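You operate a simulated robot arm through the tools that you are given. There is no shell and no other tool. Be economical: measure what you need, move in short steps, check, and stop when the job is done.

You are at the controls of a simulated two-armed robot. One attempt, no reset.

JOB
The drive seamer ran hot: let it cool, then check by hand that the belt grips.
Fine: trial knob off, press the trial button and see DEAD. The motor plate burns over 60 C: open the window cover only at 55 C or less. Turn the small pulley a quarter turn or more; the large one must follow. Shut the cover.

It is judged by the outcome, as a careful person would: the job done as asked, and still so three seconds after it is handed in. It fails if anything else is knocked over, pushed out of place, dropped, spilled or broken. Lids that push on must go on centred and level and be pressed home; caps that screw on are set level and turned clockwise until they are tight.

ROBOT AND FRAMES
Two 7-joint arms with two-finger parallel grippers on one trunk, on a base that drives. Base frame: it is fixed to the floor where the robot stands at the start and does not move with it; the origin is under the middle of the robot, x ahead of it, y to its left, z up. Readings come in mm, degrees, newtons and seconds.
The left shoulder is at the start at [50, 158, 1183], the right one opposite. With the tool pointing down near the work surface each hand reaches from about 100 to 660 mm from the robot's upright axis, wherever it stands, measured 20 degrees to its own side. Places, roughly: align knob [600, -400, 900]; large pulley [500, -600, 1100]; tension knob [500, -400, 900]; trial box [500, -200, 800]; trial knob [500, -200, 800]; window cover [500, -600, 1000]. Payload 3.91 kg a hand.
The TCP of each hand is the grasp point between the finger pads, 30 mm short of the fingertips. In the tool frame z runs along the fingers and y along their closing line. The gripper opens to 110 mm. The fingers are 20 mm wide and 10 mm thick; the gripper's body (48 by 112 mm) begins 55 mm behind the TCP.
Orientation is that of the tool frame in the base frame, as a unit quaternion [x, y, z, w]. With the fingers straight down and closing along the base's y, the tool's x points along the base's -x, its y along +y and its z along -z.

CONTROLS
- The arms move only by the tool nudge_tool. It takes "left_rows", "right_rows" or both (then of equal length, played together; a hand with none holds still); each is a list that holds one entry, the list of rows, each a list of 7 numbers: the gripper command, from -1 (shut) to 1 (fully open), values between in proportion, then the shift along the tool's x, y, z in mm, then the turn, a rotation vector about the tool's x, y, z in degrees. In form: [[[grip, dx, dy, dz, ax, ay, az], ...]]. A call has 1 to 10 rows; each row is the pose to reach, as a shift and turn from the pose commanded when the call began, along the tool's axes at that moment. Each row takes 0.2 s and may step no farther than 50 mm and 8.6 degrees from the row before; otherwise, or with a gripper value out of range, the whole call is refused. Where a pose cannot be reached the arm comes as near as it can. A force on the tool above 90 N (or 10 N above the force at the start of the call, whichever is more), or a blocked arm, ends the call early, and 0.2 s more pass. The fingers move at their own pace (about 153 mm/s each) and stop on an object; they squeeze with about 33 N. The grip force told is the motor's: it shows also when the fingers shut on nothing. Time passes only in rows, and 0.2 s behind the last, so rows that repeat a pose let the fingers close. It gives the time, the measured TCP pose, the force on the tool (base axes), the opening and the grip force at its end, in the units of the frame above (readings bear some noise), with the torque about the TCP (base axes, N m) and any sound that the robot's microphone picked up.
- Cameras (640 x 400 px; columns grow to the right, rows downward): "scene" is now at [118.2, -46.6, 1338]; the picture's right is [-0.49, -0.87, 0.00], its down [-0.34, 0.19, -0.92] and it looks along [0.80, -0.45, -0.39] (base axes); focal length 214 px, centre (320, 200). "left" rides on the left gripper at [73, -17, -103] in its tool frame; the picture's right is [0.23, 0.97, 0.00], its down [-0.76, 0.18, -0.62] and it looks along [-0.61, 0.14, 0.78] (tool axes); focal length 222 px, centre (320, 200). "right" rides on the right gripper at [72, 17, -103] in its tool frame; the picture's right is [-0.23, 0.97, 0.00], its down [-0.76, -0.18, -0.62] and it looks along [-0.61, -0.14, 0.78] (tool axes); focal length 222 px, centre (320, 200). There is no depth. A picture from a camera that has moved, and an enlarged one, comes with that camera's place and axes in the base frame and with its lens.
- get_image(camera): a new picture of that camera. The clock stands still meanwhile.
- move_column(by): slides the trunk up (or, below 0, down) by that many mm; the arms and the scene camera ride with it, the base frame stays. It gives what a move gives, with no picture.
- steer(legs): drives the robot by 1 to 6 legs, each [ahead, turn to the left] in mm and degrees, along the robot's own axes; the way and the turn of a leg run together, so that a leg with both is an arc; at most 1500 mm and 180 degrees a leg. The arms and the cameras ride along, it lands a little off, and it stops where it bumps. It gives what a move gives.
- aim_head(pan, tilt): turns the head with the scene camera to pan (to the left, within 80 degrees either way) and tilt (down, from -29 to 69), counted from straight ahead of the robot. It gives what a move gives.
- enlarge(camera, box): a new picture of the part [left, top, right, bottom] of that camera's present view, enlarged. The clock stands still meanwhile.
- sign_off(): hands the job in; it is judged then, once.

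Go step by step. Nothing tells you exact positions but the pictures and the camera data: compare them with the known pose of the tool, close in by small moves and look again before you grip or let go. The budget is 120 turns and 88 pictures, counting those below and the enlarged ones. Unless the task says otherwise, let go and move clear before handing in, and close with one line.

The tools are called by a JSON object that holds its "name" and its "arguments". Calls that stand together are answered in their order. nudge_tool: Moves the arms, as the interface text tells. Its arguments: {"type":"object","properties":{"left_rows":{"type":"array"},"right_rows":{"type":"array"}},"required":[]} The other tools are called the same way: move_column (by) slides the trunk up or down; steer (legs) drives the base; aim_head (pan, tilt) turns the head that bears the scene camera; get_image (camera) takes a picture; enlarge (camera, box) takes an enlarged picture of a part of a camera's view; sign_off () hands the job in.

At the start:

```text
t: 0.0
left_ee_pos: [279.7, -19.4, 1280.0]
left_tcp_rot: [-0.002, 1.0, -0.001, 0.0]
left_ft_force: [-0.1, 0.1, 0.4]
left_torque: [0.02, -0.01, -0.03]
left_grip_width: 110.2
left_finger_force: 0.1
right_ee_pos: [267.7, -400.7, 1345.0]
right_tcp_rot: [0.0, 1.0, 0.0, 0.0]
right_ft_force: [0.6, 0.7, -0.3]
right_torque: [0.01, 0.0, 0.01]
right_grip_width: 110.1
right_finger_force: 0.0
trunk travel left (down, up): [-425.0, 57.0]
robot x, y, heading: [-1.1, -6.1, 0.2]
head pan, tilt: [-29.5, 23.1]
```

scene: 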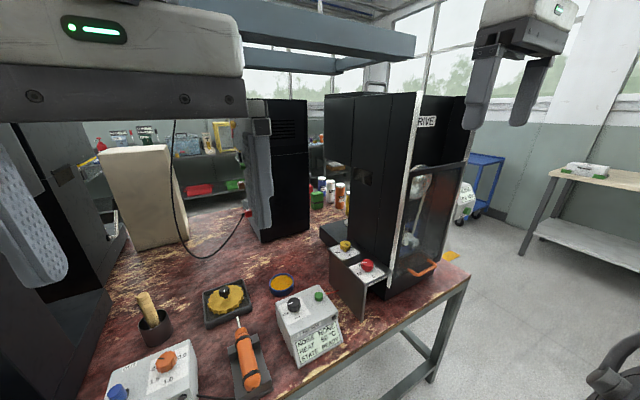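
right: 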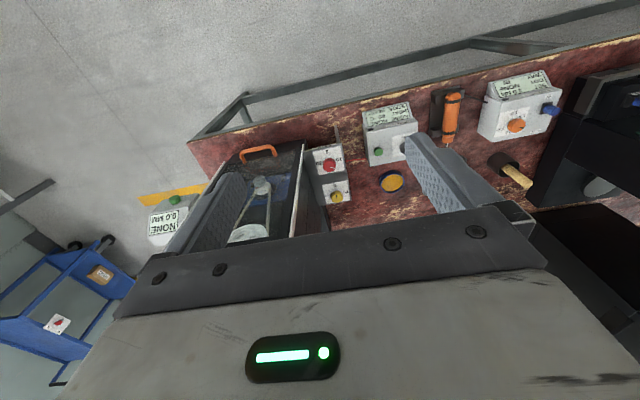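
left: 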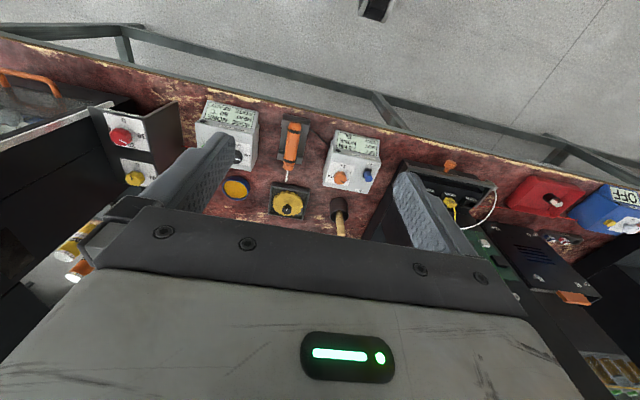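

I see the drive machine with its window cover (orange handle) on the right and a trial box with a display in front. I'll take closer looks first.

{"name": "enlarge", "arguments": {"camera": "scene", "box": [260, 270, 360, 370]}}

{"name": "enlarge", "arguments": {"camera": "scene", "box": [320, 80, 480, 300]}}

{"name": "enlarge", "arguments": {"camera": "right", "box": [130, 80, 430, 260]}}

```text
4.00 times, centred on (310, 320) of scene
camera zoom: at [118.2, -46.6, 1338.0], right [-0.49, -0.87, 0.0], down [-0.34, 0.19, -0.92], along [0.8, -0.45, -0.39], focal length 858 px, centre (360, -280)
```

zoom: 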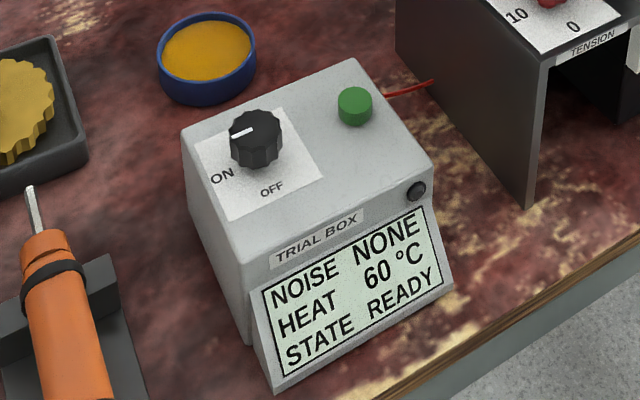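

```text
1.82 times, centred on (400, 190) of scene
camera zoom: at [118.2, -46.6, 1338.0], right [-0.49, -0.87, 0.0], down [-0.34, 0.19, -0.92], along [0.8, -0.45, -0.39], focal length 390 px, centre (174, 218)
```

zoom: 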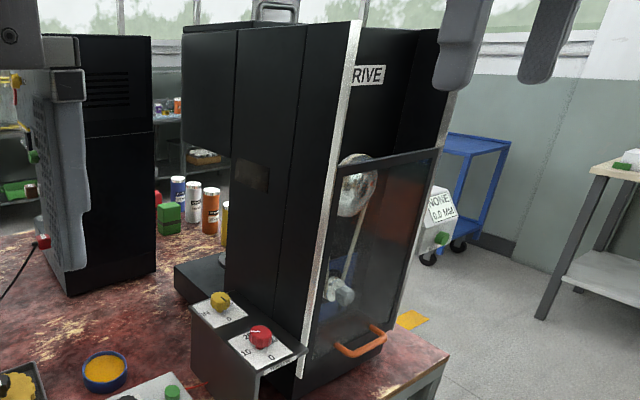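

```text
2.13 times, centred on (280, 170) of right
camera zoom: at [195.6, -383.9, 1449.1], right [0.23, 0.97, 0.0], down [0.76, -0.18, 0.62], along [0.61, -0.14, -0.78], focal length 474 px, centre (405, 264)
```

zoom: 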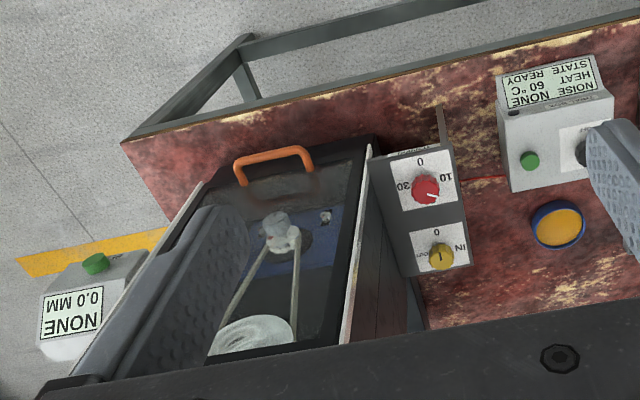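

The trial knob is at about [533, -198, 835], the green button at [538, -279, 825] and the cover handle at [438, -613, 870]. The box reads 60 °C and the knob is on, so I'll bring the right hand above the knob and move the left aside.

{"name": "nudge_tool", "arguments": {"right_rows": [[[0, -33, 25, 10, 0, 0, 0], [0, -66, 51, 20, 0, 0, 0], [0, -99, 76, 40, 0, 0, 0], [0, -132, 101, 65, 0, 0, 0], [0, -166, 127, 90, 0, 0, 0], [0, -199, 152, 115, 0, 0, 0], [0, -232, 177, 140, 0, 0, 0], [0, -265, 203, 165, 0, 0, 0], [0, -265, 203, 210, 0, 0, 0], [0, -265, 203, 255, 0, 0, 0]]], "left_rows": [[[0, 0, 20, 0, 0, 0, 0], [0, 0, 40, 0, 0, 0, 0], [0, 0, 60, 0, 0, 0, 0], [0, 0, 80, 0, 0, 0, 0], [0, 0, 100, 0, 0, 0, 0], [0, 0, 120, 0, 0, 0, 0], [0, 0, 140, 0, 0, 0, 0], [0, 0, 160, 0, 0, 0, 0], [0, 0, 180, 0, 0, 0, 0], [0, 0, 200, 0, 0, 0, 0]]]}}

{"name": "get_image", "arguments": {"camera": "right"}}

{"name": "get_image", "arguments": {"camera": "scene"}}

```text
t: 2.2
left_ee_pos: [277.6, 180.7, 1277.9]
left_tcp_rot: [-0.001, 1.0, -0.001, 0.0]
left_ft_force: [-0.5, -0.2, 0.2]
left_torque: [-0.01, 0.01, 0.0]
left_grip_width: 55.1
left_finger_force: 0.1
right_ee_pos: [526.4, -202.1, 1091.0]
right_tcp_rot: [0.0, 1.0, 0.0, 0.001]
right_ft_force: [0.0, -0.5, 0.1]
right_torque: [0.03, -0.03, -0.02]
right_grip_width: 55.2
right_finger_force: 0.1
right hand out of reach, approached as far as the arm can: row 8, 9, 10
trunk travel left (down, up): [-425.0, 57.0]
robot x, y, heading: [-0.4, 2.3, -0.3]
head pan, tilt: [-29.5, 23.1]
```

```text
81 pictures are left
camera right: at [452.4, -186.2, 1195.0], right [0.23, 0.97, 0.0], down [0.76, -0.18, 0.62], along [0.61, -0.14, -0.78], focal length 222 px, centre (320, 200)
```

right: 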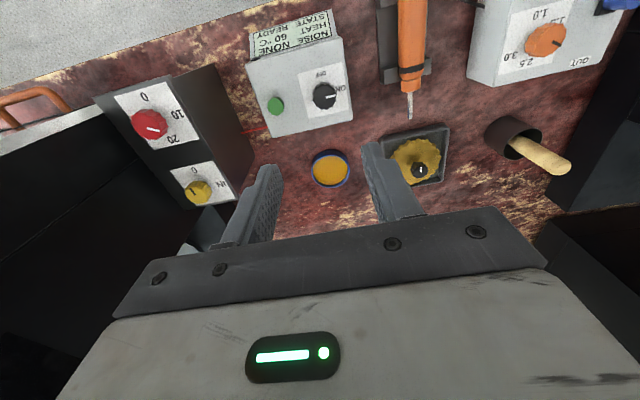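

```text
80 pictures are left
camera scene: at [117.7, -46.2, 1338.1], right [-0.49, -0.87, 0.0], down [-0.34, 0.19, -0.92], along [0.8, -0.45, -0.39], focal length 214 px, centre (320, 200)
```

scene: 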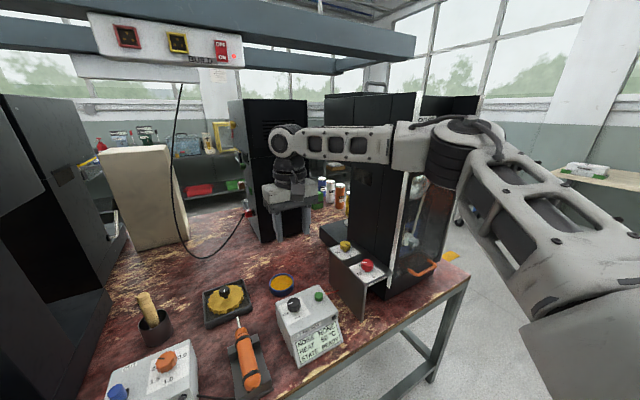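

The estimates agree: knob about [536, -199], button about [537, -278]. I'll go lower and then check the pointer.

{"name": "nudge_tool", "arguments": {"right_rows": [[[0, 0, 0, 45, 0, 0, 0], [0, 0, 0, 90, 0, 0, 0], [0, 0, 0, 135, 0, 0, 0], [0, 0, 0, 175, 0, 0, 0], [0, 0, 0, 175, 0, 0, 0]]]}}

{"name": "get_image", "arguments": {"camera": "right"}}

{"name": "enlarge", "arguments": {"camera": "scene", "box": [260, 250, 360, 370]}}

```text
t: 3.4
left_ee_pos: [277.7, 180.0, 1278.3]
left_tcp_rot: [-0.001, 1.0, 0.0, 0.0]
left_ft_force: [-0.2, -0.8, -0.3]
left_torque: [0.0, -0.02, 0.0]
left_grip_width: 54.8
left_finger_force: 0.1
right_ee_pos: [493.6, -226.7, 938.8]
right_tcp_rot: [0.0, 1.0, 0.001, 0.001]
right_ft_force: [-0.1, 0.3, 0.5]
right_torque: [0.0, -0.02, 0.01]
right_grip_width: 55.2
right_finger_force: 0.1
right hand out of reach, approached as far as the arm can: row 1, 2, 3, 4, 5
trunk travel left (down, up): [-425.0, 57.0]
robot x, y, heading: [1.4, 3.2, -0.1]
head pan, tilt: [-29.5, 23.1]
```

```text
79 pictures are left
camera right: at [420.4, -210.3, 1042.7], right [0.23, 0.97, 0.0], down [0.76, -0.18, 0.62], along [0.61, -0.14, -0.78], focal length 222 px, centre (320, 200)
```

right: 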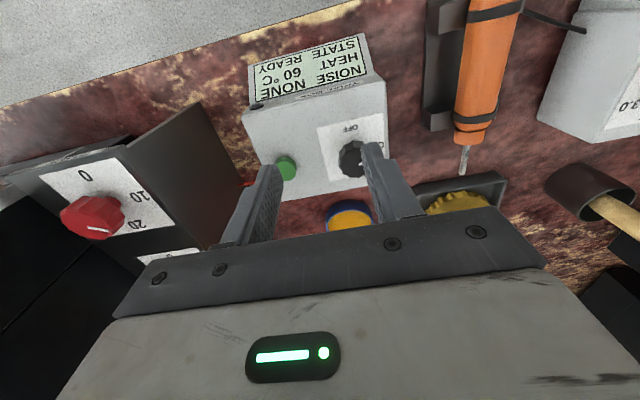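

```text
3.33 times, centred on (310, 310) of scene
camera zoom: at [118.2, -46.5, 1338.0], right [-0.49, -0.87, 0.0], down [-0.34, 0.19, -0.92], along [0.8, -0.45, -0.39], focal length 715 px, centre (353, -167)
```

zoom: 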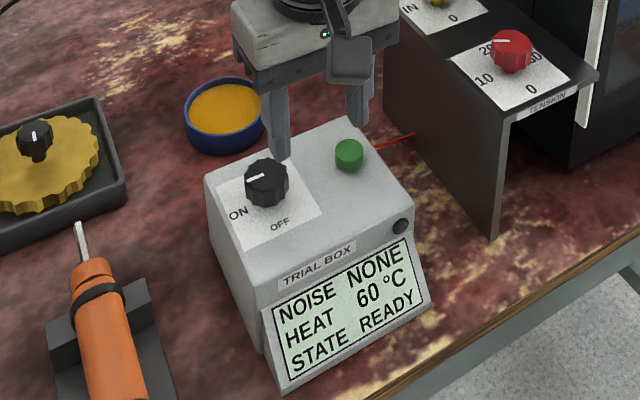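

The arm is at full reach with the shoulder this high. I'll raise the hand and then lower the trunk 150 mm for better reach.

{"name": "nudge_tool", "arguments": {"right_rows": [[[0, 0, 0, -45, 0, 0, 0], [0, 0, 0, -90, 0, 0, 0], [0, 0, 0, -135, 0, 0, 0], [0, 0, 0, -175, 0, 0, 0]]]}}

{"name": "move_column", "arguments": {"by": -150}}

```text
t: 4.4
left_ee_pos: [278.9, 180.6, 1279.0]
left_tcp_rot: [-0.001, 1.0, -0.002, 0.0]
left_ft_force: [0.1, -0.2, 0.0]
left_torque: [0.0, 0.01, -0.01]
left_grip_width: 55.3
left_finger_force: 0.1
right_ee_pos: [492.3, -226.6, 1114.3]
right_tcp_rot: [0.001, 1.0, 0.0, -0.001]
right_ft_force: [-0.5, -0.4, 0.1]
right_torque: [0.01, 0.03, 0.04]
right_grip_width: 54.8
right_finger_force: 0.0
trunk travel left (down, up): [-425.0, 57.0]
robot x, y, heading: [-2.8, 0.1, 0.0]
head pan, tilt: [-29.5, 23.1]
```

```text
t: 6.2
left_ee_pos: [277.7, 181.1, 1127.5]
left_tcp_rot: [0.0, 1.0, -0.001, 0.0]
left_ft_force: [-0.2, -0.6, -1.1]
left_torque: [0.02, 0.01, -0.03]
left_grip_width: 55.1
left_finger_force: 0.2
right_ee_pos: [494.0, -226.6, 964.6]
right_tcp_rot: [0.0, 1.0, 0.0, 0.0]
right_ft_force: [-0.3, -0.1, 0.4]
right_torque: [-0.01, 0.01, -0.01]
right_grip_width: 55.0
right_finger_force: 0.1
trunk travel left (down, up): [-275.0, 207.0]
robot x, y, heading: [-0.2, 0.2, -0.1]
head pan, tilt: [-29.5, 23.1]
```

{"name": "nudge_tool", "arguments": {"right_rows": [[[0, -20, 14, 20, 0, 0, 0], [0, -42, 28, 45, 0, 0, 0], [0, -42, 28, 60, 0, 0, 0]]]}}

{"name": "enlarge", "arguments": {"camera": "right", "box": [220, 40, 440, 240]}}

{"name": "enlarge", "arguments": {"camera": "scene", "box": [240, 160, 400, 280]}}

```text
t: 7.0
left_ee_pos: [279.2, 180.6, 1129.0]
left_tcp_rot: [-0.002, 1.0, -0.001, 0.0]
left_ft_force: [0.8, -0.7, 0.3]
left_torque: [-0.04, 0.01, -0.04]
left_grip_width: 55.0
left_finger_force: 0.0
right_ee_pos: [525.3, -204.3, 905.4]
right_tcp_rot: [0.0, 1.0, 0.001, 0.001]
right_ft_force: [1.1, 1.0, -0.3]
right_torque: [-0.02, -0.03, 0.01]
right_grip_width: 55.1
right_finger_force: 0.1
right hand out of reach, approached as far as the arm can: row 2, 3
trunk travel left (down, up): [-275.0, 207.0]
robot x, y, heading: [1.7, -0.5, -0.1]
head pan, tilt: [-29.5, 23.1]
```

```text
2.00 times, centred on (330, 140) of right
camera zoom: at [452.6, -189.4, 1008.8], right [0.23, 0.97, 0.0], down [0.76, -0.18, 0.62], along [0.61, -0.14, -0.78], focal length 444 px, centre (300, 320)
```

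zoom: 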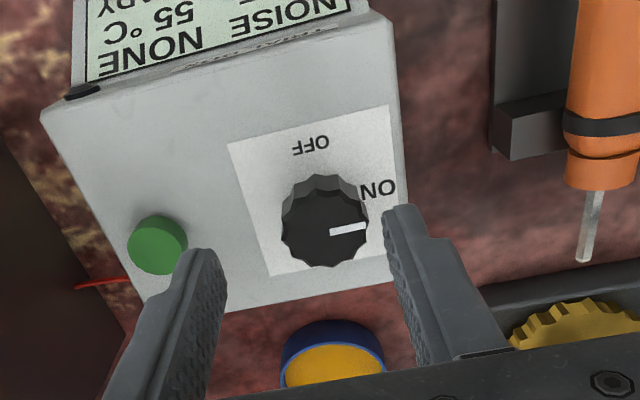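

```text
3.33 times, centred on (320, 220) of scene
camera zoom: at [118.4, -46.6, 1187.9], right [-0.49, -0.87, 0.0], down [-0.34, 0.19, -0.92], along [0.8, -0.45, -0.39], focal length 715 px, centre (320, 133)
```

zoom: 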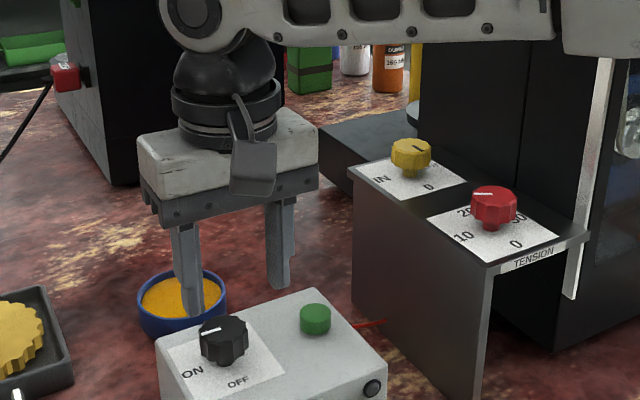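

The heat already reads 55 °C. The knob is at about [537, -198, 831], just out of reach, so I'll drive forward 60 mm, where the path is clear.

{"name": "steer", "arguments": {"legs": [[60, 0]]}}

```text
t: 7.9
left_ee_pos: [337.8, 180.1, 1128.8]
left_tcp_rot: [-0.001, 1.0, -0.001, 0.0]
left_ft_force: [0.0, -0.2, 0.0]
left_torque: [-0.02, 0.05, 0.01]
left_grip_width: 55.0
left_finger_force: 0.1
right_ee_pos: [584.9, -205.9, 906.0]
right_tcp_rot: [0.0, 1.0, 0.0, 0.001]
right_ft_force: [0.2, -0.2, -0.2]
right_torque: [-0.01, 0.0, 0.0]
right_grip_width: 54.9
right_finger_force: 0.1
trunk travel left (down, up): [-275.0, 207.0]
robot x, y, heading: [58.9, -1.9, 0.1]
head pan, tilt: [-29.5, 23.1]
```

{"name": "nudge_tool", "arguments": {"right_rows": [[[0.1, 24, 4, 0, 0, 0, 8], [0.1, 48, 8, 0, 0, 0, 16], [0.1, 48, 8, 10, 0, 0, 24], [0.1, 48, 8, 20, 0, 0, 32], [0.1, 48, 8, 28, 0, 0, 40], [0.1, 48, 8, 28, 0, 0, 40]]]}}

{"name": "get_image", "arguments": {"camera": "right"}}

{"name": "enlarge", "arguments": {"camera": "scene", "box": [220, 160, 380, 320]}}

```text
t: 9.3
left_ee_pos: [337.5, 180.8, 1128.7]
left_tcp_rot: [-0.001, 1.0, -0.001, 0.0]
left_ft_force: [0.1, 0.3, 0.4]
left_torque: [0.01, -0.03, -0.01]
left_grip_width: 55.0
left_finger_force: 0.0
right_ee_pos: [537.8, -197.7, 877.2]
right_tcp_rot: [0.343, 0.939, 0.001, 0.0]
right_ft_force: [0.0, -1.0, -0.3]
right_torque: [-0.02, 0.0, 0.02]
right_grip_width: 60.4
right_finger_force: 0.1
trunk travel left (down, up): [-275.0, 207.0]
robot x, y, heading: [60.6, -1.7, 0.2]
head pan, tilt: [-29.5, 23.1]
```

```text
75 pictures are left
camera right: at [491.8, -139.1, 981.2], right [0.8, 0.6, 0.0], down [0.47, -0.63, 0.62], along [0.37, -0.5, -0.78], focal length 222 px, centre (320, 200)
```

right: 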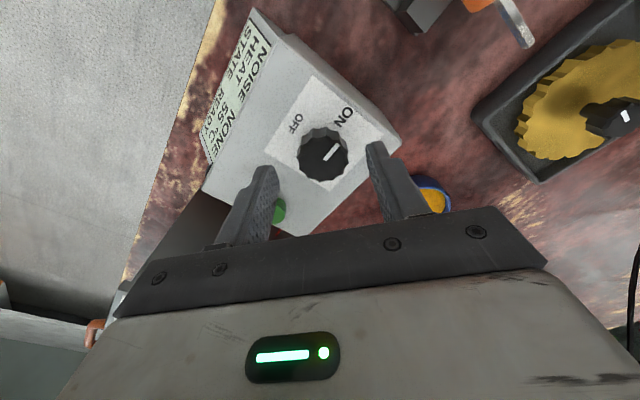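

```text
2.50 times, centred on (300, 240) of scene
camera zoom: at [177.4, -46.6, 1188.0], right [-0.49, -0.87, 0.0], down [-0.34, 0.19, -0.92], along [0.8, -0.45, -0.39], focal length 536 px, centre (370, 100)
```

zoom: 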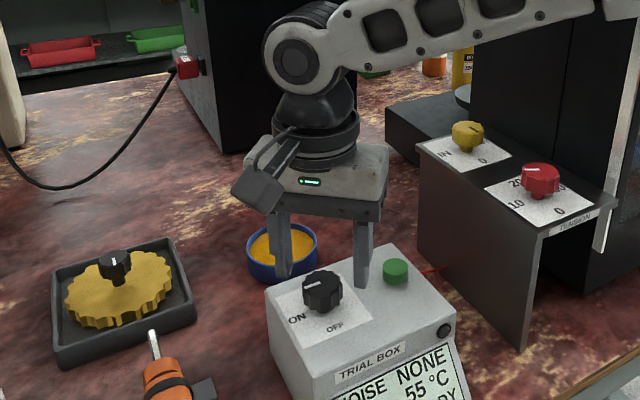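

{"name": "nudge_tool", "arguments": {"right_rows": [[[0.1, 1, 0, 15, 0, 0, 0], [0.1, 1, 0, 28, 0, 0, 0], [-1, 1, 0, 28, 0, 0, 0], [-1, 1, 0, 28, 0, 0, 0], [-1, 1, 0, 28, 0, 0, 0]]]}}

{"name": "get_image", "arguments": {"camera": "right"}}

```text
t: 10.5
left_ee_pos: [338.3, 181.6, 1127.7]
left_tcp_rot: [-0.001, 1.0, -0.001, -0.001]
left_ft_force: [0.7, -0.1, -0.1]
left_torque: [0.0, 0.01, 0.0]
left_grip_width: 55.0
left_finger_force: 0.1
right_ee_pos: [536.3, -195.5, 849.1]
right_tcp_rot: [0.342, 0.94, 0.002, 0.001]
right_ft_force: [6.2, 8.6, -1.1]
right_torque: [0.45, -0.06, 0.04]
right_grip_width: 35.7
right_finger_force: 45.6
trunk travel left (down, up): [-275.0, 207.0]
robot x, y, heading: [59.2, -0.6, 0.2]
head pan, tilt: [-29.5, 23.1]
```

```text
73 pictures are left
camera right: at [490.9, -136.9, 953.7], right [0.8, 0.6, 0.0], down [0.47, -0.63, 0.62], along [0.38, -0.5, -0.78], focal length 222 px, centre (320, 200)
```

right: 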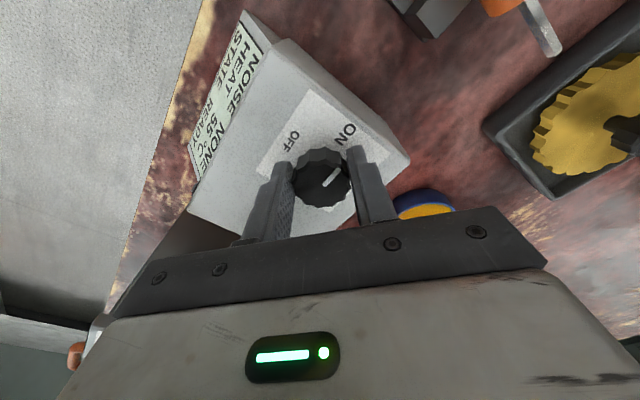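

The knob is gripped. I'll turn it counter-clockwise (seen from above) from ON toward OFF.

{"name": "nudge_tool", "arguments": {"right_rows": [[[-1, 0, 1.5, 0, 0, 0, -8], [-1, 0, 1.5, 0, 0, 0, -16], [-1, 0, 1.5, 0, 0, 0, -24], [-1, 0, 1.5, 0, 0, 0, -32], [-1, 0, 1.5, 0, 0, 0, -40], [-1, 0, 1.5, 0, 0, 0, -48], [-1, 0, 1.5, 0, 0, 0, -56], [-1, 0, 1.5, 0, 0, 0, -64], [-1, 0, 1.5, 0, 0, 0, -64]]]}}

{"name": "get_image", "arguments": {"camera": "right"}}

{"name": "enlarge", "arguments": {"camera": "scene", "box": [260, 220, 360, 320]}}

```text
t: 12.5
left_ee_pos: [336.3, 178.7, 1129.6]
left_tcp_rot: [0.001, 1.0, 0.001, 0.001]
left_ft_force: [-0.4, 0.5, -0.5]
left_torque: [-0.01, -0.01, -0.01]
left_grip_width: 55.0
left_finger_force: 0.1
right_ee_pos: [537.1, -199.4, 849.4]
right_tcp_rot: [-0.207, 0.978, -0.002, 0.0]
right_ft_force: [-9.9, -28.7, 9.1]
right_torque: [-0.04, -0.51, -0.08]
right_grip_width: 35.8
right_finger_force: 45.0
trunk travel left (down, up): [-275.0, 207.0]
robot x, y, heading: [58.8, 3.0, 0.1]
head pan, tilt: [-29.5, 23.1]
```

```text
72 pictures are left
camera right: at [462.1, -214.2, 953.6], right [-0.19, 0.98, 0.0], down [0.77, 0.15, 0.62], along [0.61, 0.11, -0.78], focal length 222 px, centre (320, 200)
```

right: 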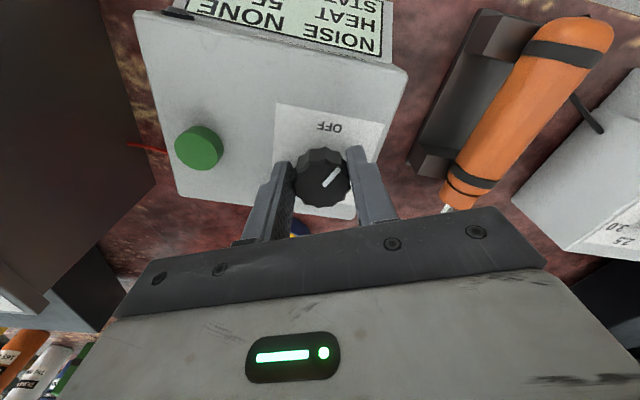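

```text
4.00 times, centred on (310, 270) of scene
camera zoom: at [175.9, -48.9, 1188.1], right [-0.49, -0.87, 0.0], down [-0.34, 0.2, -0.92], along [0.8, -0.45, -0.39], focal length 858 px, centre (360, -80)
```

zoom: 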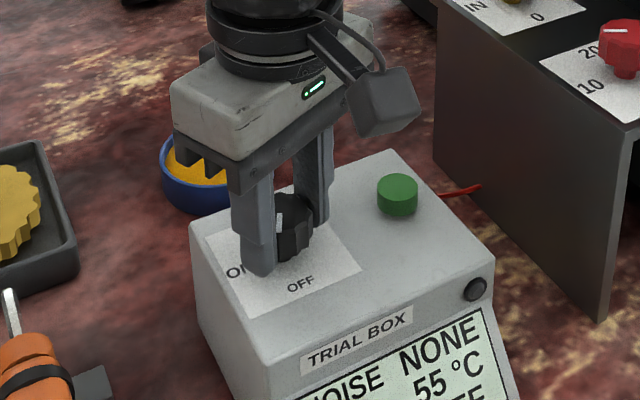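

{"name": "nudge_tool", "arguments": {"right_rows": [[[-1, 0, -1.5, 0, 0, 0, -8], [-1, 0, -2, 0, 0, 0, -16], [-1, 0, -2, 0, 0, 0, -24], [-1, 0, -2, 0, 0, 0, -26], [-1, 0, -2, 0, 0, 0, -26]]]}}

{"name": "get_image", "arguments": {"camera": "right"}}

```text
t: 13.7
left_ee_pos: [336.4, 177.9, 1129.1]
left_tcp_rot: [0.0, 1.0, 0.001, 0.001]
left_ft_force: [0.4, -0.6, -0.5]
left_torque: [0.01, 0.0, 0.01]
left_grip_width: 55.2
left_finger_force: 0.1
right_ee_pos: [537.4, -201.8, 849.2]
right_tcp_rot: [-0.423, 0.906, -0.002, 0.0]
right_ft_force: [0.0, -32.2, 15.5]
right_torque: [-0.36, 0.28, -0.31]
right_grip_width: 35.7
right_finger_force: 45.5
trunk travel left (down, up): [-275.0, 207.0]
robot x, y, heading: [56.3, -1.1, -0.2]
head pan, tilt: [-29.5, 23.1]
```

```text
70 pictures are left
camera right: at [477.1, -246.0, 953.7], right [-0.6, 0.8, 0.0], down [0.62, 0.47, 0.62], along [0.5, 0.37, -0.78], focal length 222 px, centre (320, 200)
```

right: 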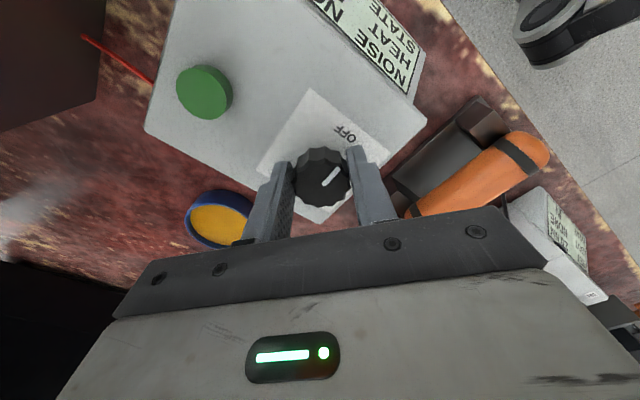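

The pointer now lines up with OFF. I'll release, rise and check the display and the box.

{"name": "nudge_tool", "arguments": {"right_rows": [[[0.1, 0, 0, 0, 0, 0, 0], [0.1, 0, 0, 0, 0, 0, 0], [0.1, 0, 0, -20, 0, 0, 8], [0.1, 0, 0, -40, 0, 0, 16], [0.1, 0, 0, -50, 0, 0, 24], [0.1, 0, 0, -50, 0, 0, 32], [0.1, 0, 0, -50, 0, 0, 40], [0.1, 0, 0, -50, 0, 0, 48]]]}}

{"name": "get_image", "arguments": {"camera": "right"}}

{"name": "enlarge", "arguments": {"camera": "scene", "box": [260, 200, 380, 320]}}

```text
t: 15.5
left_ee_pos: [337.8, 180.4, 1129.1]
left_tcp_rot: [0.0, 1.0, 0.0, 0.0]
left_ft_force: [0.0, 0.4, 0.1]
left_torque: [0.0, 0.01, 0.01]
left_grip_width: 54.9
left_finger_force: 0.1
right_ee_pos: [538.7, -197.1, 899.5]
right_tcp_rot: [-0.015, 1.0, 0.001, 0.0]
right_ft_force: [-0.7, -1.0, 0.6]
right_torque: [0.01, 0.01, -0.02]
right_grip_width: 60.4
right_finger_force: 0.0
trunk travel left (down, up): [-275.0, 207.0]
robot x, y, heading: [60.2, 0.3, -0.0]
head pan, tilt: [-29.5, 23.1]
```

```text
69 pictures are left
camera right: at [464.2, -183.6, 1003.3], right [0.2, 0.98, 0.0], down [0.77, -0.15, 0.62], along [0.61, -0.12, -0.78], focal length 222 px, centre (320, 200)
```

right: 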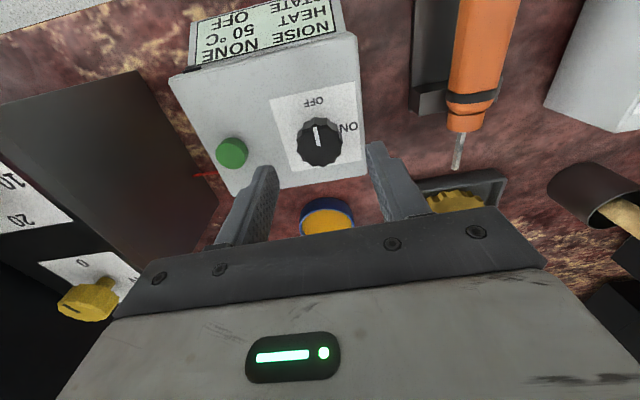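

```text
3.33 times, centred on (320, 260) of scene
camera zoom: at [177.4, -46.6, 1188.0], right [-0.49, -0.87, 0.0], down [-0.34, 0.19, -0.92], along [0.8, -0.45, -0.39], focal length 715 px, centre (320, 0)
```

zoom: 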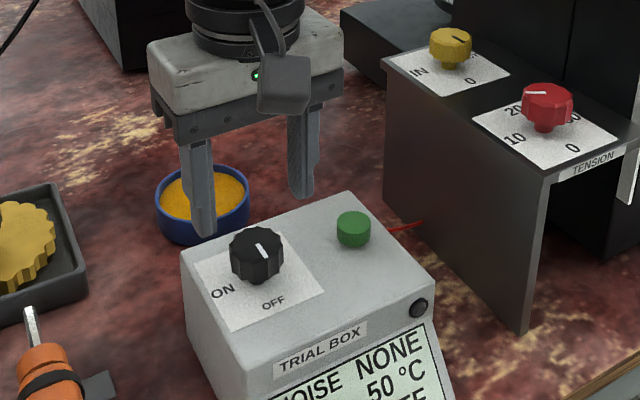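

STATE reads OFF and the heat is 50 °C. Next I'll press the green trial button at about [535, -277, 825] with closed fingers.

{"name": "nudge_tool", "arguments": {"right_rows": [[[-1, 3, -40, 0, 0, 0, 0], [-1, 6, -80, 0, 0, 0, 0], [-1, 6, -80, 20, 0, 0, 0], [-1, 6, -80, 38, 0, 0, 0], [-1, 6, -80, 43, 0, 0, 0], [-1, 6, -80, 47, 0, 0, 0]]]}}

{"name": "get_image", "arguments": {"camera": "right"}}

{"name": "enlarge", "arguments": {"camera": "scene", "box": [260, 200, 380, 340]}}

```text
t: 16.9
left_ee_pos: [338.4, 180.2, 1128.1]
left_tcp_rot: [0.0, 1.0, -0.002, 0.0]
left_ft_force: [-0.4, -1.0, -0.5]
left_torque: [-0.01, 0.0, 0.0]
left_grip_width: 55.0
left_finger_force: 0.1
right_ee_pos: [534.8, -279.5, 853.4]
right_tcp_rot: [-0.018, 1.0, 0.0, 0.001]
right_ft_force: [0.0, -1.4, 1.5]
right_torque: [-0.04, 0.01, -0.01]
right_grip_width: 0.0
right_finger_force: 33.2
trunk travel left (down, up): [-275.0, 207.0]
robot x, y, heading: [58.5, 3.4, 0.1]
head pan, tilt: [-29.5, 23.1]
```

```text
67 pictures are left
camera right: at [460.8, -264.4, 956.7], right [0.19, 0.98, 0.0], down [0.77, -0.15, 0.63], along [0.61, -0.12, -0.78], focal length 222 px, centre (320, 200)
```

right: 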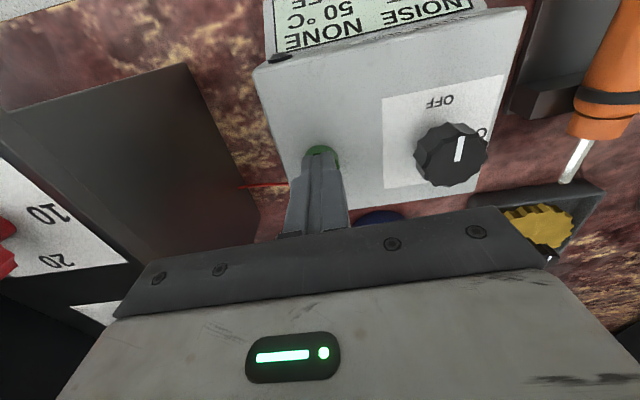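

```text
2.86 times, centred on (320, 270) of scene
camera zoom: at [177.3, -46.6, 1188.0], right [-0.49, -0.87, 0.0], down [-0.34, 0.19, -0.92], along [0.8, -0.45, -0.39], focal length 613 px, centre (320, 0)
```

zoom: 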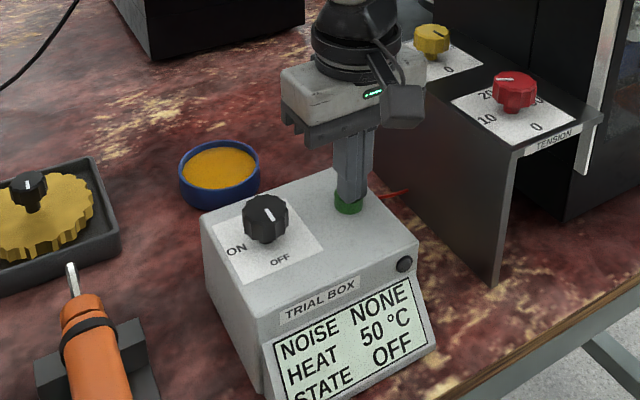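

Contact is close and the aim is good, so I'll press further.

{"name": "nudge_tool", "arguments": {"right_rows": [[[-1, 0, 0, 2, 0, 0, 0], [-1, 0, 0, 4, 0, 0, 0], [-1, 0, 0, 6, 0, 0, 0], [-1, 0, 0, 8, 0, 0, 0], [-1, 0, 0, 8, 0, 0, 0]]]}}

{"name": "enlarge", "arguments": {"camera": "scene", "box": [260, 200, 380, 340]}}

```text
t: 18.1
left_ee_pos: [336.8, 181.4, 1129.1]
left_tcp_rot: [-0.001, 1.0, -0.001, 0.002]
left_ft_force: [-0.1, 0.4, 0.2]
left_torque: [0.01, -0.04, 0.03]
left_grip_width: 55.4
left_finger_force: 0.0
right_ee_pos: [534.3, -276.7, 845.3]
right_tcp_rot: [-0.018, 1.0, 0.0, 0.004]
right_ft_force: [0.1, -4.6, 18.8]
right_torque: [-0.16, 0.02, 0.04]
right_grip_width: 0.0
right_finger_force: 33.2
trunk travel left (down, up): [-275.0, 207.0]
robot x, y, heading: [60.3, -1.7, 0.2]
head pan, tilt: [-29.5, 23.1]
heard: click
```

```text
2.86 times, centred on (320, 270) of scene
camera zoom: at [176.1, -46.3, 1188.4], right [-0.49, -0.87, 0.0], down [-0.34, 0.19, -0.92], along [0.8, -0.45, -0.39], focal length 613 px, centre (320, 0)
```

zoom: 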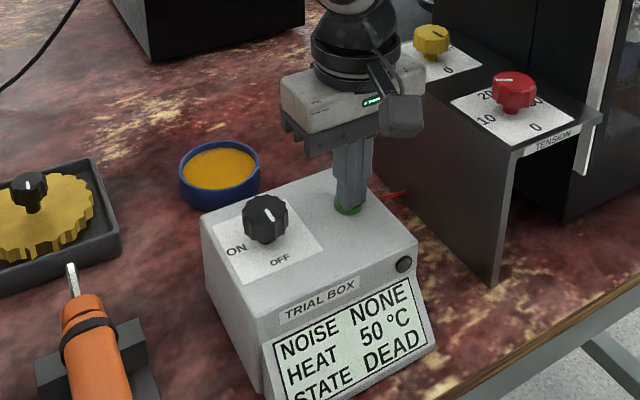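

STATE reads DEAD and the heat is 50 °C. I'll withdraw the hand and look at the window cover.

{"name": "nudge_tool", "arguments": {"right_rows": [[[-1, 0, 0, -45, 0, 0, 0], [-1, 0, 0, -90, 0, 0, 0], [-1, 0, 0, -130, 0, 0, 0], [-1, 45, 0, -150, 0, 0, 0], [-1, 90, 0, -150, 0, 0, 0], [-1, 135, 0, -150, 0, 0, 0], [-1, 180, 0, -150, 0, 0, 0], [-1, 220, 0, -150, 0, 0, 0]]]}}

{"name": "aim_head", "arguments": {"pan": -60, "tilt": 15}}

{"name": "get_image", "arguments": {"camera": "scene"}}

{"name": "get_image", "arguments": {"camera": "right"}}

```text
t: 19.9
left_ee_pos: [337.0, 181.2, 1128.5]
left_tcp_rot: [-0.001, 1.0, -0.001, 0.0]
left_ft_force: [0.7, 0.2, 0.4]
left_torque: [-0.02, -0.01, 0.01]
left_grip_width: 55.1
left_finger_force: 0.1
right_ee_pos: [314.6, -286.7, 993.3]
right_tcp_rot: [-0.017, 1.0, 0.001, 0.0]
right_ft_force: [-0.1, 0.3, 0.2]
right_torque: [0.02, 0.01, 0.0]
right_grip_width: 0.1
right_finger_force: 33.5
trunk travel left (down, up): [-275.0, 207.0]
robot x, y, heading: [56.5, 1.3, 0.2]
head pan, tilt: [-29.5, 23.1]
```

```text
t: 20.9
left_ee_pos: [337.5, 180.5, 1129.2]
left_tcp_rot: [-0.001, 1.0, -0.001, -0.001]
left_ft_force: [0.4, 0.1, -0.3]
left_torque: [0.0, 0.0, 0.0]
left_grip_width: 55.2
left_finger_force: 0.0
right_ee_pos: [315.2, -285.7, 994.5]
right_tcp_rot: [-0.017, 1.0, 0.001, 0.001]
right_ft_force: [0.0, 0.5, 0.0]
right_torque: [-0.03, 0.01, -0.02]
right_grip_width: 0.0
right_finger_force: 33.2
trunk travel left (down, up): [-275.0, 207.0]
robot x, y, heading: [61.2, -0.6, 0.0]
head pan, tilt: [-60.0, 15.0]
```

```text
64 pictures are left
camera scene: at [143.6, -81.8, 1201.0], right [-0.87, -0.5, 0.0], down [-0.13, 0.22, -0.97], along [0.48, -0.84, -0.26], focal length 214 px, centre (320, 200)
```

scene: 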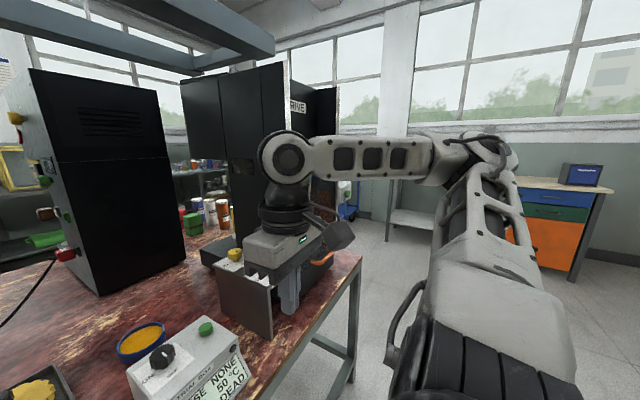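

```text
63 pictures are left
camera right: at [241.1, -272.3, 1098.4], right [0.19, 0.98, 0.0], down [0.77, -0.15, 0.62], along [0.61, -0.12, -0.78], focal length 222 px, centre (320, 200)
```

right: 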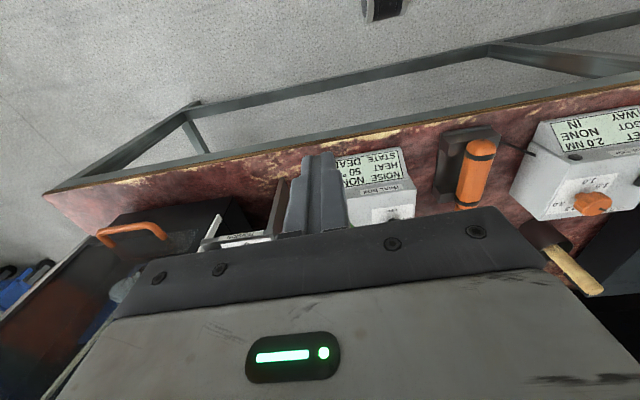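

To work on the window I'll reposition the base about 400 mm to the right: back off, turn, shift, turn back.

{"name": "steer", "arguments": {"legs": [[-150, 0], [0, -90], [400, 0], [0, 90]]}}

{"name": "aim_head", "arguments": {"pan": -12, "tilt": 15}}

{"name": "get_image", "arguments": {"camera": "scene"}}

```text
t: 32.0
left_ee_pos: [186.8, -222.0, 1129.3]
left_tcp_rot: [0.005, 1.0, -0.001, 0.0]
left_ft_force: [-0.5, -0.1, 0.2]
left_torque: [-0.02, 0.02, 0.04]
left_grip_width: 55.0
left_finger_force: 0.1
right_ee_pos: [156.4, -688.5, 995.0]
right_tcp_rot: [-0.012, 1.0, 0.001, 0.002]
right_ft_force: [0.5, 1.1, 0.7]
right_torque: [0.0, -0.01, 0.04]
right_grip_width: 0.1
right_finger_force: 32.7
trunk travel left (down, up): [-275.0, 207.0]
robot x, y, heading: [-98.1, -395.8, -0.5]
head pan, tilt: [-60.0, 15.0]
```

```text
t: 33.2
left_ee_pos: [184.7, -221.8, 1128.6]
left_tcp_rot: [0.004, 1.0, -0.001, 0.0]
left_ft_force: [0.5, 0.3, 0.2]
left_torque: [0.01, -0.04, -0.02]
left_grip_width: 54.9
left_finger_force: 0.1
right_ee_pos: [156.1, -685.9, 994.5]
right_tcp_rot: [-0.012, 1.0, 0.001, 0.001]
right_ft_force: [-0.7, 0.4, -0.3]
right_torque: [-0.03, 0.01, 0.0]
right_grip_width: 0.0
right_finger_force: 33.0
trunk travel left (down, up): [-275.0, 207.0]
robot x, y, heading: [-92.4, -399.5, -0.9]
head pan, tilt: [-12.0, 15.0]
```

```text
62 pictures are left
camera scene: at [33.4, -421.0, 1201.1], right [-0.22, -0.98, 0.0], down [-0.25, 0.06, -0.97], along [0.94, -0.21, -0.26], focal length 214 px, centre (320, 200)
```

scene: 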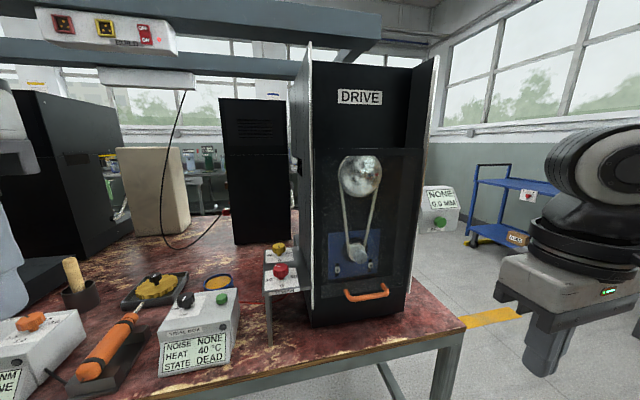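

{"name": "enlarge", "arguments": {"camera": "scene", "box": [290, 130, 450, 330]}}

```text
2.00 times, centred on (370, 230) of scene
camera zoom: at [33.4, -421.0, 1201.1], right [-0.22, -0.98, 0.0], down [-0.25, 0.06, -0.97], along [0.94, -0.21, -0.26], focal length 429 px, centre (220, 140)
```

zoom: 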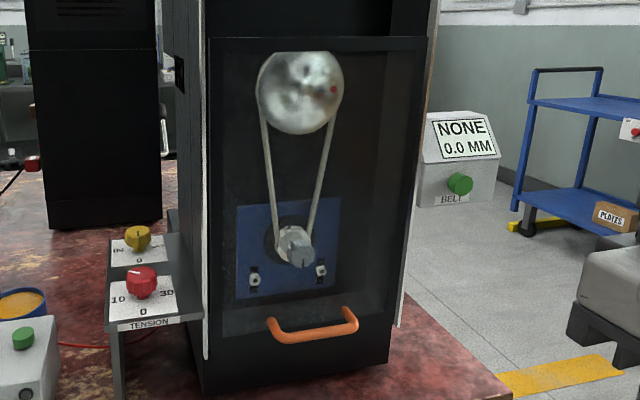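

The cover is a see-through flap with its handle at the bottom, so it is probably hinged at the top. I want the robot centred on it at y ≈ -620, so I'll check for clearance on the right first.

{"name": "aim_head", "arguments": {"pan": -75, "tilt": 35}}

{"name": "get_image", "arguments": {"camera": "scene"}}

```text
t: 34.5
left_ee_pos: [185.0, -220.9, 1128.8]
left_tcp_rot: [0.004, 1.0, -0.001, -0.001]
left_ft_force: [-0.3, -0.4, 0.3]
left_torque: [0.0, 0.02, -0.01]
left_grip_width: 54.8
left_finger_force: 0.0
right_ee_pos: [156.6, -688.4, 994.4]
right_tcp_rot: [-0.011, 1.0, 0.001, 0.001]
right_ft_force: [0.3, -0.7, 0.1]
right_torque: [-0.01, 0.01, 0.01]
right_grip_width: 0.0
right_finger_force: 32.9
trunk travel left (down, up): [-275.0, 207.0]
robot x, y, heading: [-94.6, -403.1, -0.8]
head pan, tilt: [-75.0, 35.0]
```

```text
60 pictures are left
camera scene: at [-35.8, -485.7, 1169.1], right [-0.97, -0.25, 0.0], down [-0.14, 0.56, -0.82], along [0.2, -0.79, -0.57], focal length 214 px, centre (320, 200)
```

scene: 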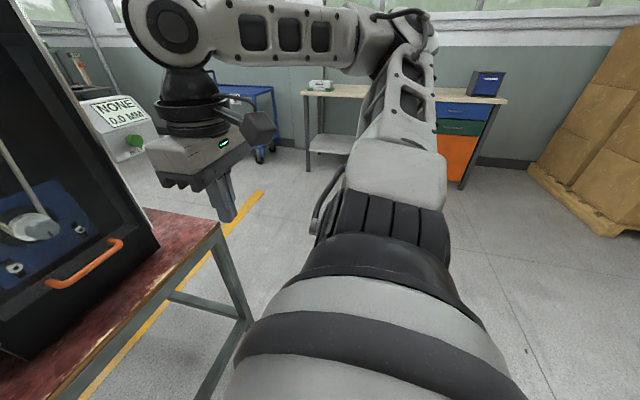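

The floor to the right is clear, so I'll shift another 215 mm.

{"name": "steer", "arguments": {"legs": [[0, -89], [215, 0], [0, 90]]}}

{"name": "aim_head", "arguments": {"pan": 0, "tilt": 20}}

{"name": "get_image", "arguments": {"camera": "scene"}}

{"name": "enlarge", "arguments": {"camera": "scene", "box": [240, 110, 400, 290]}}

```text
t: 43.7
left_ee_pos: [185.0, -431.4, 1128.5]
left_tcp_rot: [-0.001, 1.0, 0.0, 0.0]
left_ft_force: [0.6, 0.5, -0.4]
left_torque: [-0.01, 0.0, -0.04]
left_grip_width: 54.7
left_finger_force: 0.0
right_ee_pos: [162.3, -897.0, 994.9]
right_tcp_rot: [-0.019, 1.0, 0.001, 0.001]
right_ft_force: [0.0, 0.0, 0.1]
right_torque: [0.0, 0.01, -0.02]
right_grip_width: 0.0
right_finger_force: 33.7
trunk travel left (down, up): [-275.0, 207.0]
robot x, y, heading: [-93.9, -610.5, 0.4]
head pan, tilt: [-75.0, 35.0]
```

```text
t: 45.2
left_ee_pos: [183.5, -432.5, 1128.5]
left_tcp_rot: [-0.001, 1.0, 0.0, -0.001]
left_ft_force: [0.6, -0.1, 0.1]
left_torque: [0.04, 0.03, 0.01]
left_grip_width: 55.2
left_finger_force: 0.0
right_ee_pos: [162.4, -896.8, 996.0]
right_tcp_rot: [-0.02, 1.0, 0.001, 0.002]
right_ft_force: [0.8, -0.1, 0.4]
right_torque: [0.04, 0.04, 0.0]
right_grip_width: 0.0
right_finger_force: 32.9
trunk travel left (down, up): [-275.0, 207.0]
robot x, y, heading: [-95.6, -614.0, 0.2]
head pan, tilt: [0.0, 20.0]
```

```text
59 pictures are left
camera scene: at [37.3, -612.5, 1192.9], right [0.0, -1.0, 0.0], down [-0.34, 0.0, -0.94], along [0.94, 0.0, -0.34], focal length 214 px, centre (320, 200)
```

scene: 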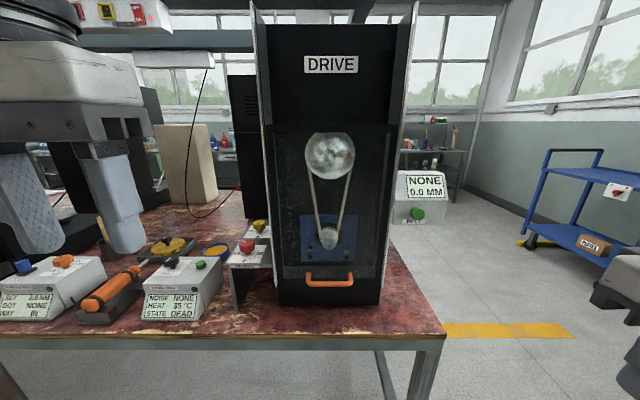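

```text
2.22 times, centred on (320, 200) of scene
camera zoom: at [37.3, -612.5, 1192.9], right [0.0, -1.0, 0.0], down [-0.34, 0.0, -0.94], along [0.94, 0.0, -0.34], focal length 477 px, centre (320, 200)
```

zoom: 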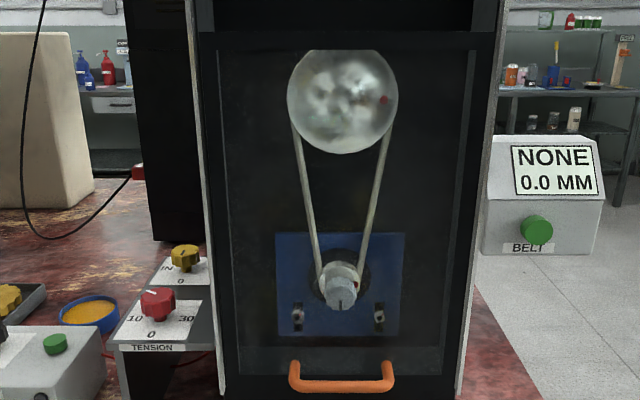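

Now I'm squarely in front: small pulley at about [523, -637, 910], large at [530, -635, 1122], handle bar near [445, -636, 840]. I'll bring the left hand to a forward-pointing pose with the fingers closing vertically.

{"name": "nudge_tool", "arguments": {"left_rows": [[[0, -15, -2, 8, -4.9, -4.9, 4.9], [0, -30, -4, 16, -9.8, -9.8, 9.8], [0, -45, -6, 24, -14.7, -14.7, 14.7], [0, -60, -8, 32, -19.6, -19.6, 19.6], [0, -75, -10, 40, -24.5, -24.5, 24.5], [0, -90, -12, 48, -29.4, -29.4, 29.4], [0, -105, -14, 56, -34.3, -34.3, 34.3], [0, -120, -16, 64, -39.2, -39.2, 39.2], [0, -135, -18, 72, -44.1, -44.1, 44.1], [0, -146, -18, 78, -49, -49, 49]]]}}

{"name": "nudge_tool", "arguments": {"left_rows": [[[0, 0, 0, 0, -4.9, -4.9, 4.9], [0, 0, 0, 0, -9.8, -9.8, 9.8], [0, 0, 0, 0, -14.7, -14.7, 14.7], [0, 0, 0, 0, -19.6, -19.6, 19.6], [0, 0, 0, 0, -20.3, -20.3, 20.3]]]}}

{"name": "get_image", "arguments": {"camera": "scene"}}

```text
t: 47.4
left_ee_pos: [331.7, -447.7, 1051.0]
left_tcp_rot: [0.389, 0.738, 0.391, 0.389]
left_ft_force: [0.1, 0.4, 0.5]
left_torque: [0.01, -0.01, 0.01]
left_grip_width: 55.1
left_finger_force: 0.0
right_ee_pos: [161.9, -896.5, 994.3]
right_tcp_rot: [-0.019, 1.0, 0.001, 0.001]
right_ft_force: [0.2, -0.7, 0.7]
right_torque: [-0.02, 0.02, 0.0]
right_grip_width: 0.0
right_finger_force: 33.1
trunk travel left (down, up): [-275.0, 207.0]
robot x, y, heading: [-92.8, -612.8, 0.4]
head pan, tilt: [0.0, 20.0]
```

```text
t: 48.6
left_ee_pos: [355.8, -456.3, 1051.5]
left_tcp_rot: [0.499, 0.501, 0.501, 0.499]
left_ft_force: [1.0, -0.3, 0.2]
left_torque: [-0.03, -0.01, 0.0]
left_grip_width: 55.4
left_finger_force: 0.0
left hand out of reach, approached as far as the arm can: row 3, 4, 5
right_ee_pos: [162.5, -897.1, 994.4]
right_tcp_rot: [-0.019, 1.0, 0.0, 0.001]
right_ft_force: [0.5, 0.1, 0.0]
right_torque: [-0.03, 0.02, -0.01]
right_grip_width: 0.1
right_finger_force: 32.8
trunk travel left (down, up): [-275.0, 207.0]
robot x, y, heading: [-96.2, -613.8, 0.2]
head pan, tilt: [0.0, 20.0]
```

```text
57 pictures are left
camera scene: at [37.4, -612.2, 1192.8], right [0.0, -1.0, 0.0], down [-0.34, 0.0, -0.94], along [0.94, 0.0, -0.34], focal length 214 px, centre (320, 200)
```

scene: 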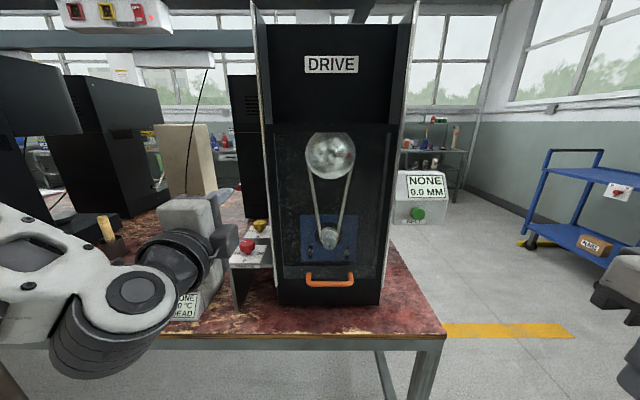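

{"name": "nudge_tool", "arguments": {"left_rows": [[[0, -45, 0, 5, 0, 0, 0], [0, -90, 0, 10, 0, 0, 0], [0, -135, 0, 15, 0, 0, 0], [0, -180, 0, 15, 0, 0, 0], [0, -180, -42, 15, 0, 0, 0], [0, -180, -84, 15, 0, 0, 0], [0, -180, -126, 15, 0, 0, 0], [0, -180, -168, 15, 0, 0, 0], [0, -180, -205, 15, 0, 0, 0], [0, -180, -205, 15, 0, 0, 0]]]}}

{"name": "get_image", "arguments": {"camera": "left"}}

{"name": "get_image", "arguments": {"camera": "scene"}}

```text
t: 50.8
left_ee_pos: [370.3, -636.2, 847.2]
left_tcp_rot: [0.499, 0.501, 0.501, 0.499]
left_ft_force: [1.3, -0.2, 0.0]
left_torque: [0.0, -0.01, -0.01]
left_grip_width: 55.0
left_finger_force: 0.1
right_ee_pos: [162.9, -898.1, 994.7]
right_tcp_rot: [-0.019, 1.0, 0.001, 0.001]
right_ft_force: [-0.7, -0.5, -0.1]
right_torque: [0.0, 0.01, -0.01]
right_grip_width: 0.0
right_finger_force: 33.0
trunk travel left (down, up): [-275.0, 207.0]
robot x, y, heading: [-95.2, -611.6, 0.1]
head pan, tilt: [0.0, 20.0]
```

```text
56 pictures are left
camera left: at [266.7, -564.6, 831.5], right [0.0, 0.23, 0.97], down [-0.62, -0.76, 0.18], along [0.78, -0.6, 0.14], focal length 222 px, centre (320, 200)
```

left: 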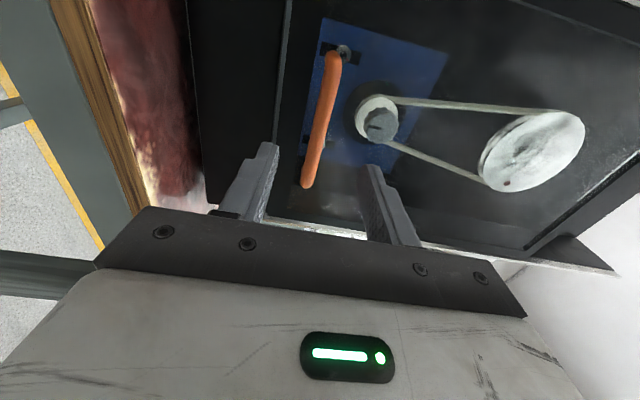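

```text
55 pictures are left
camera scene: at [37.3, -612.4, 1192.9], right [0.0, -1.0, 0.0], down [-0.34, 0.0, -0.94], along [0.94, 0.0, -0.34], focal length 214 px, centre (320, 200)
```

scene: 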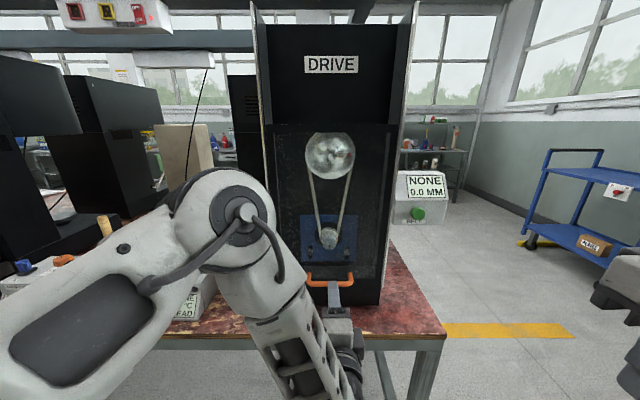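

The bar is at about [440, -632, 847], level with the hand. I'll go forward 60 mm and close on it.

{"name": "nudge_tool", "arguments": {"left_rows": [[[0, 0, 0, 20, 0, 0, 0], [0, 0, 0, 40, 0, 0, 0], [0, 0, 0, 52, 0, 0, 0], [0, 0, 0, 62, 0, 0, 0], [-1, 0, 0, 62, 0, 0, 0], [-1, 0, 0, 62, 0, 0, 0], [-1, 0, 0, 62, 0, 0, 0]]]}}

{"name": "get_image", "arguments": {"camera": "left"}}

```text
t: 52.4
left_ee_pos: [433.0, -636.5, 846.3]
left_tcp_rot: [0.5, 0.501, 0.5, 0.498]
left_ft_force: [0.8, 1.2, -13.2]
left_torque: [0.06, 0.07, -0.34]
left_grip_width: 11.5
left_finger_force: 44.7
right_ee_pos: [162.6, -897.7, 993.1]
right_tcp_rot: [-0.02, 1.0, 0.001, 0.001]
right_ft_force: [-0.1, -0.4, 0.0]
right_torque: [-0.02, 0.02, 0.01]
right_grip_width: 0.0
right_finger_force: 33.0
trunk travel left (down, up): [-275.0, 207.0]
robot x, y, heading: [-97.3, -610.8, 0.3]
head pan, tilt: [0.0, 20.0]
```

```text
54 pictures are left
camera left: at [329.3, -563.8, 831.0], right [0.0, 0.23, 0.97], down [-0.62, -0.76, 0.18], along [0.78, -0.6, 0.14], focal length 222 px, centre (320, 200)
```

left: 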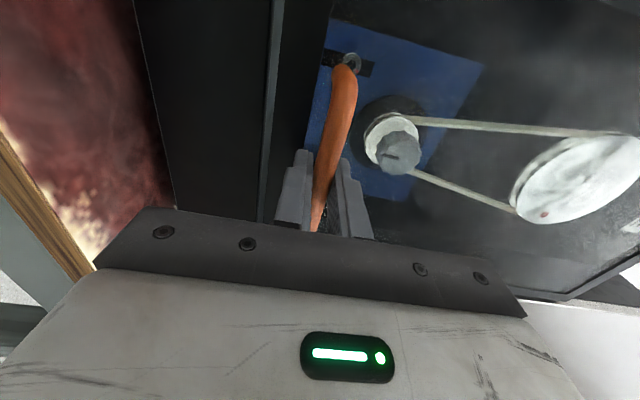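

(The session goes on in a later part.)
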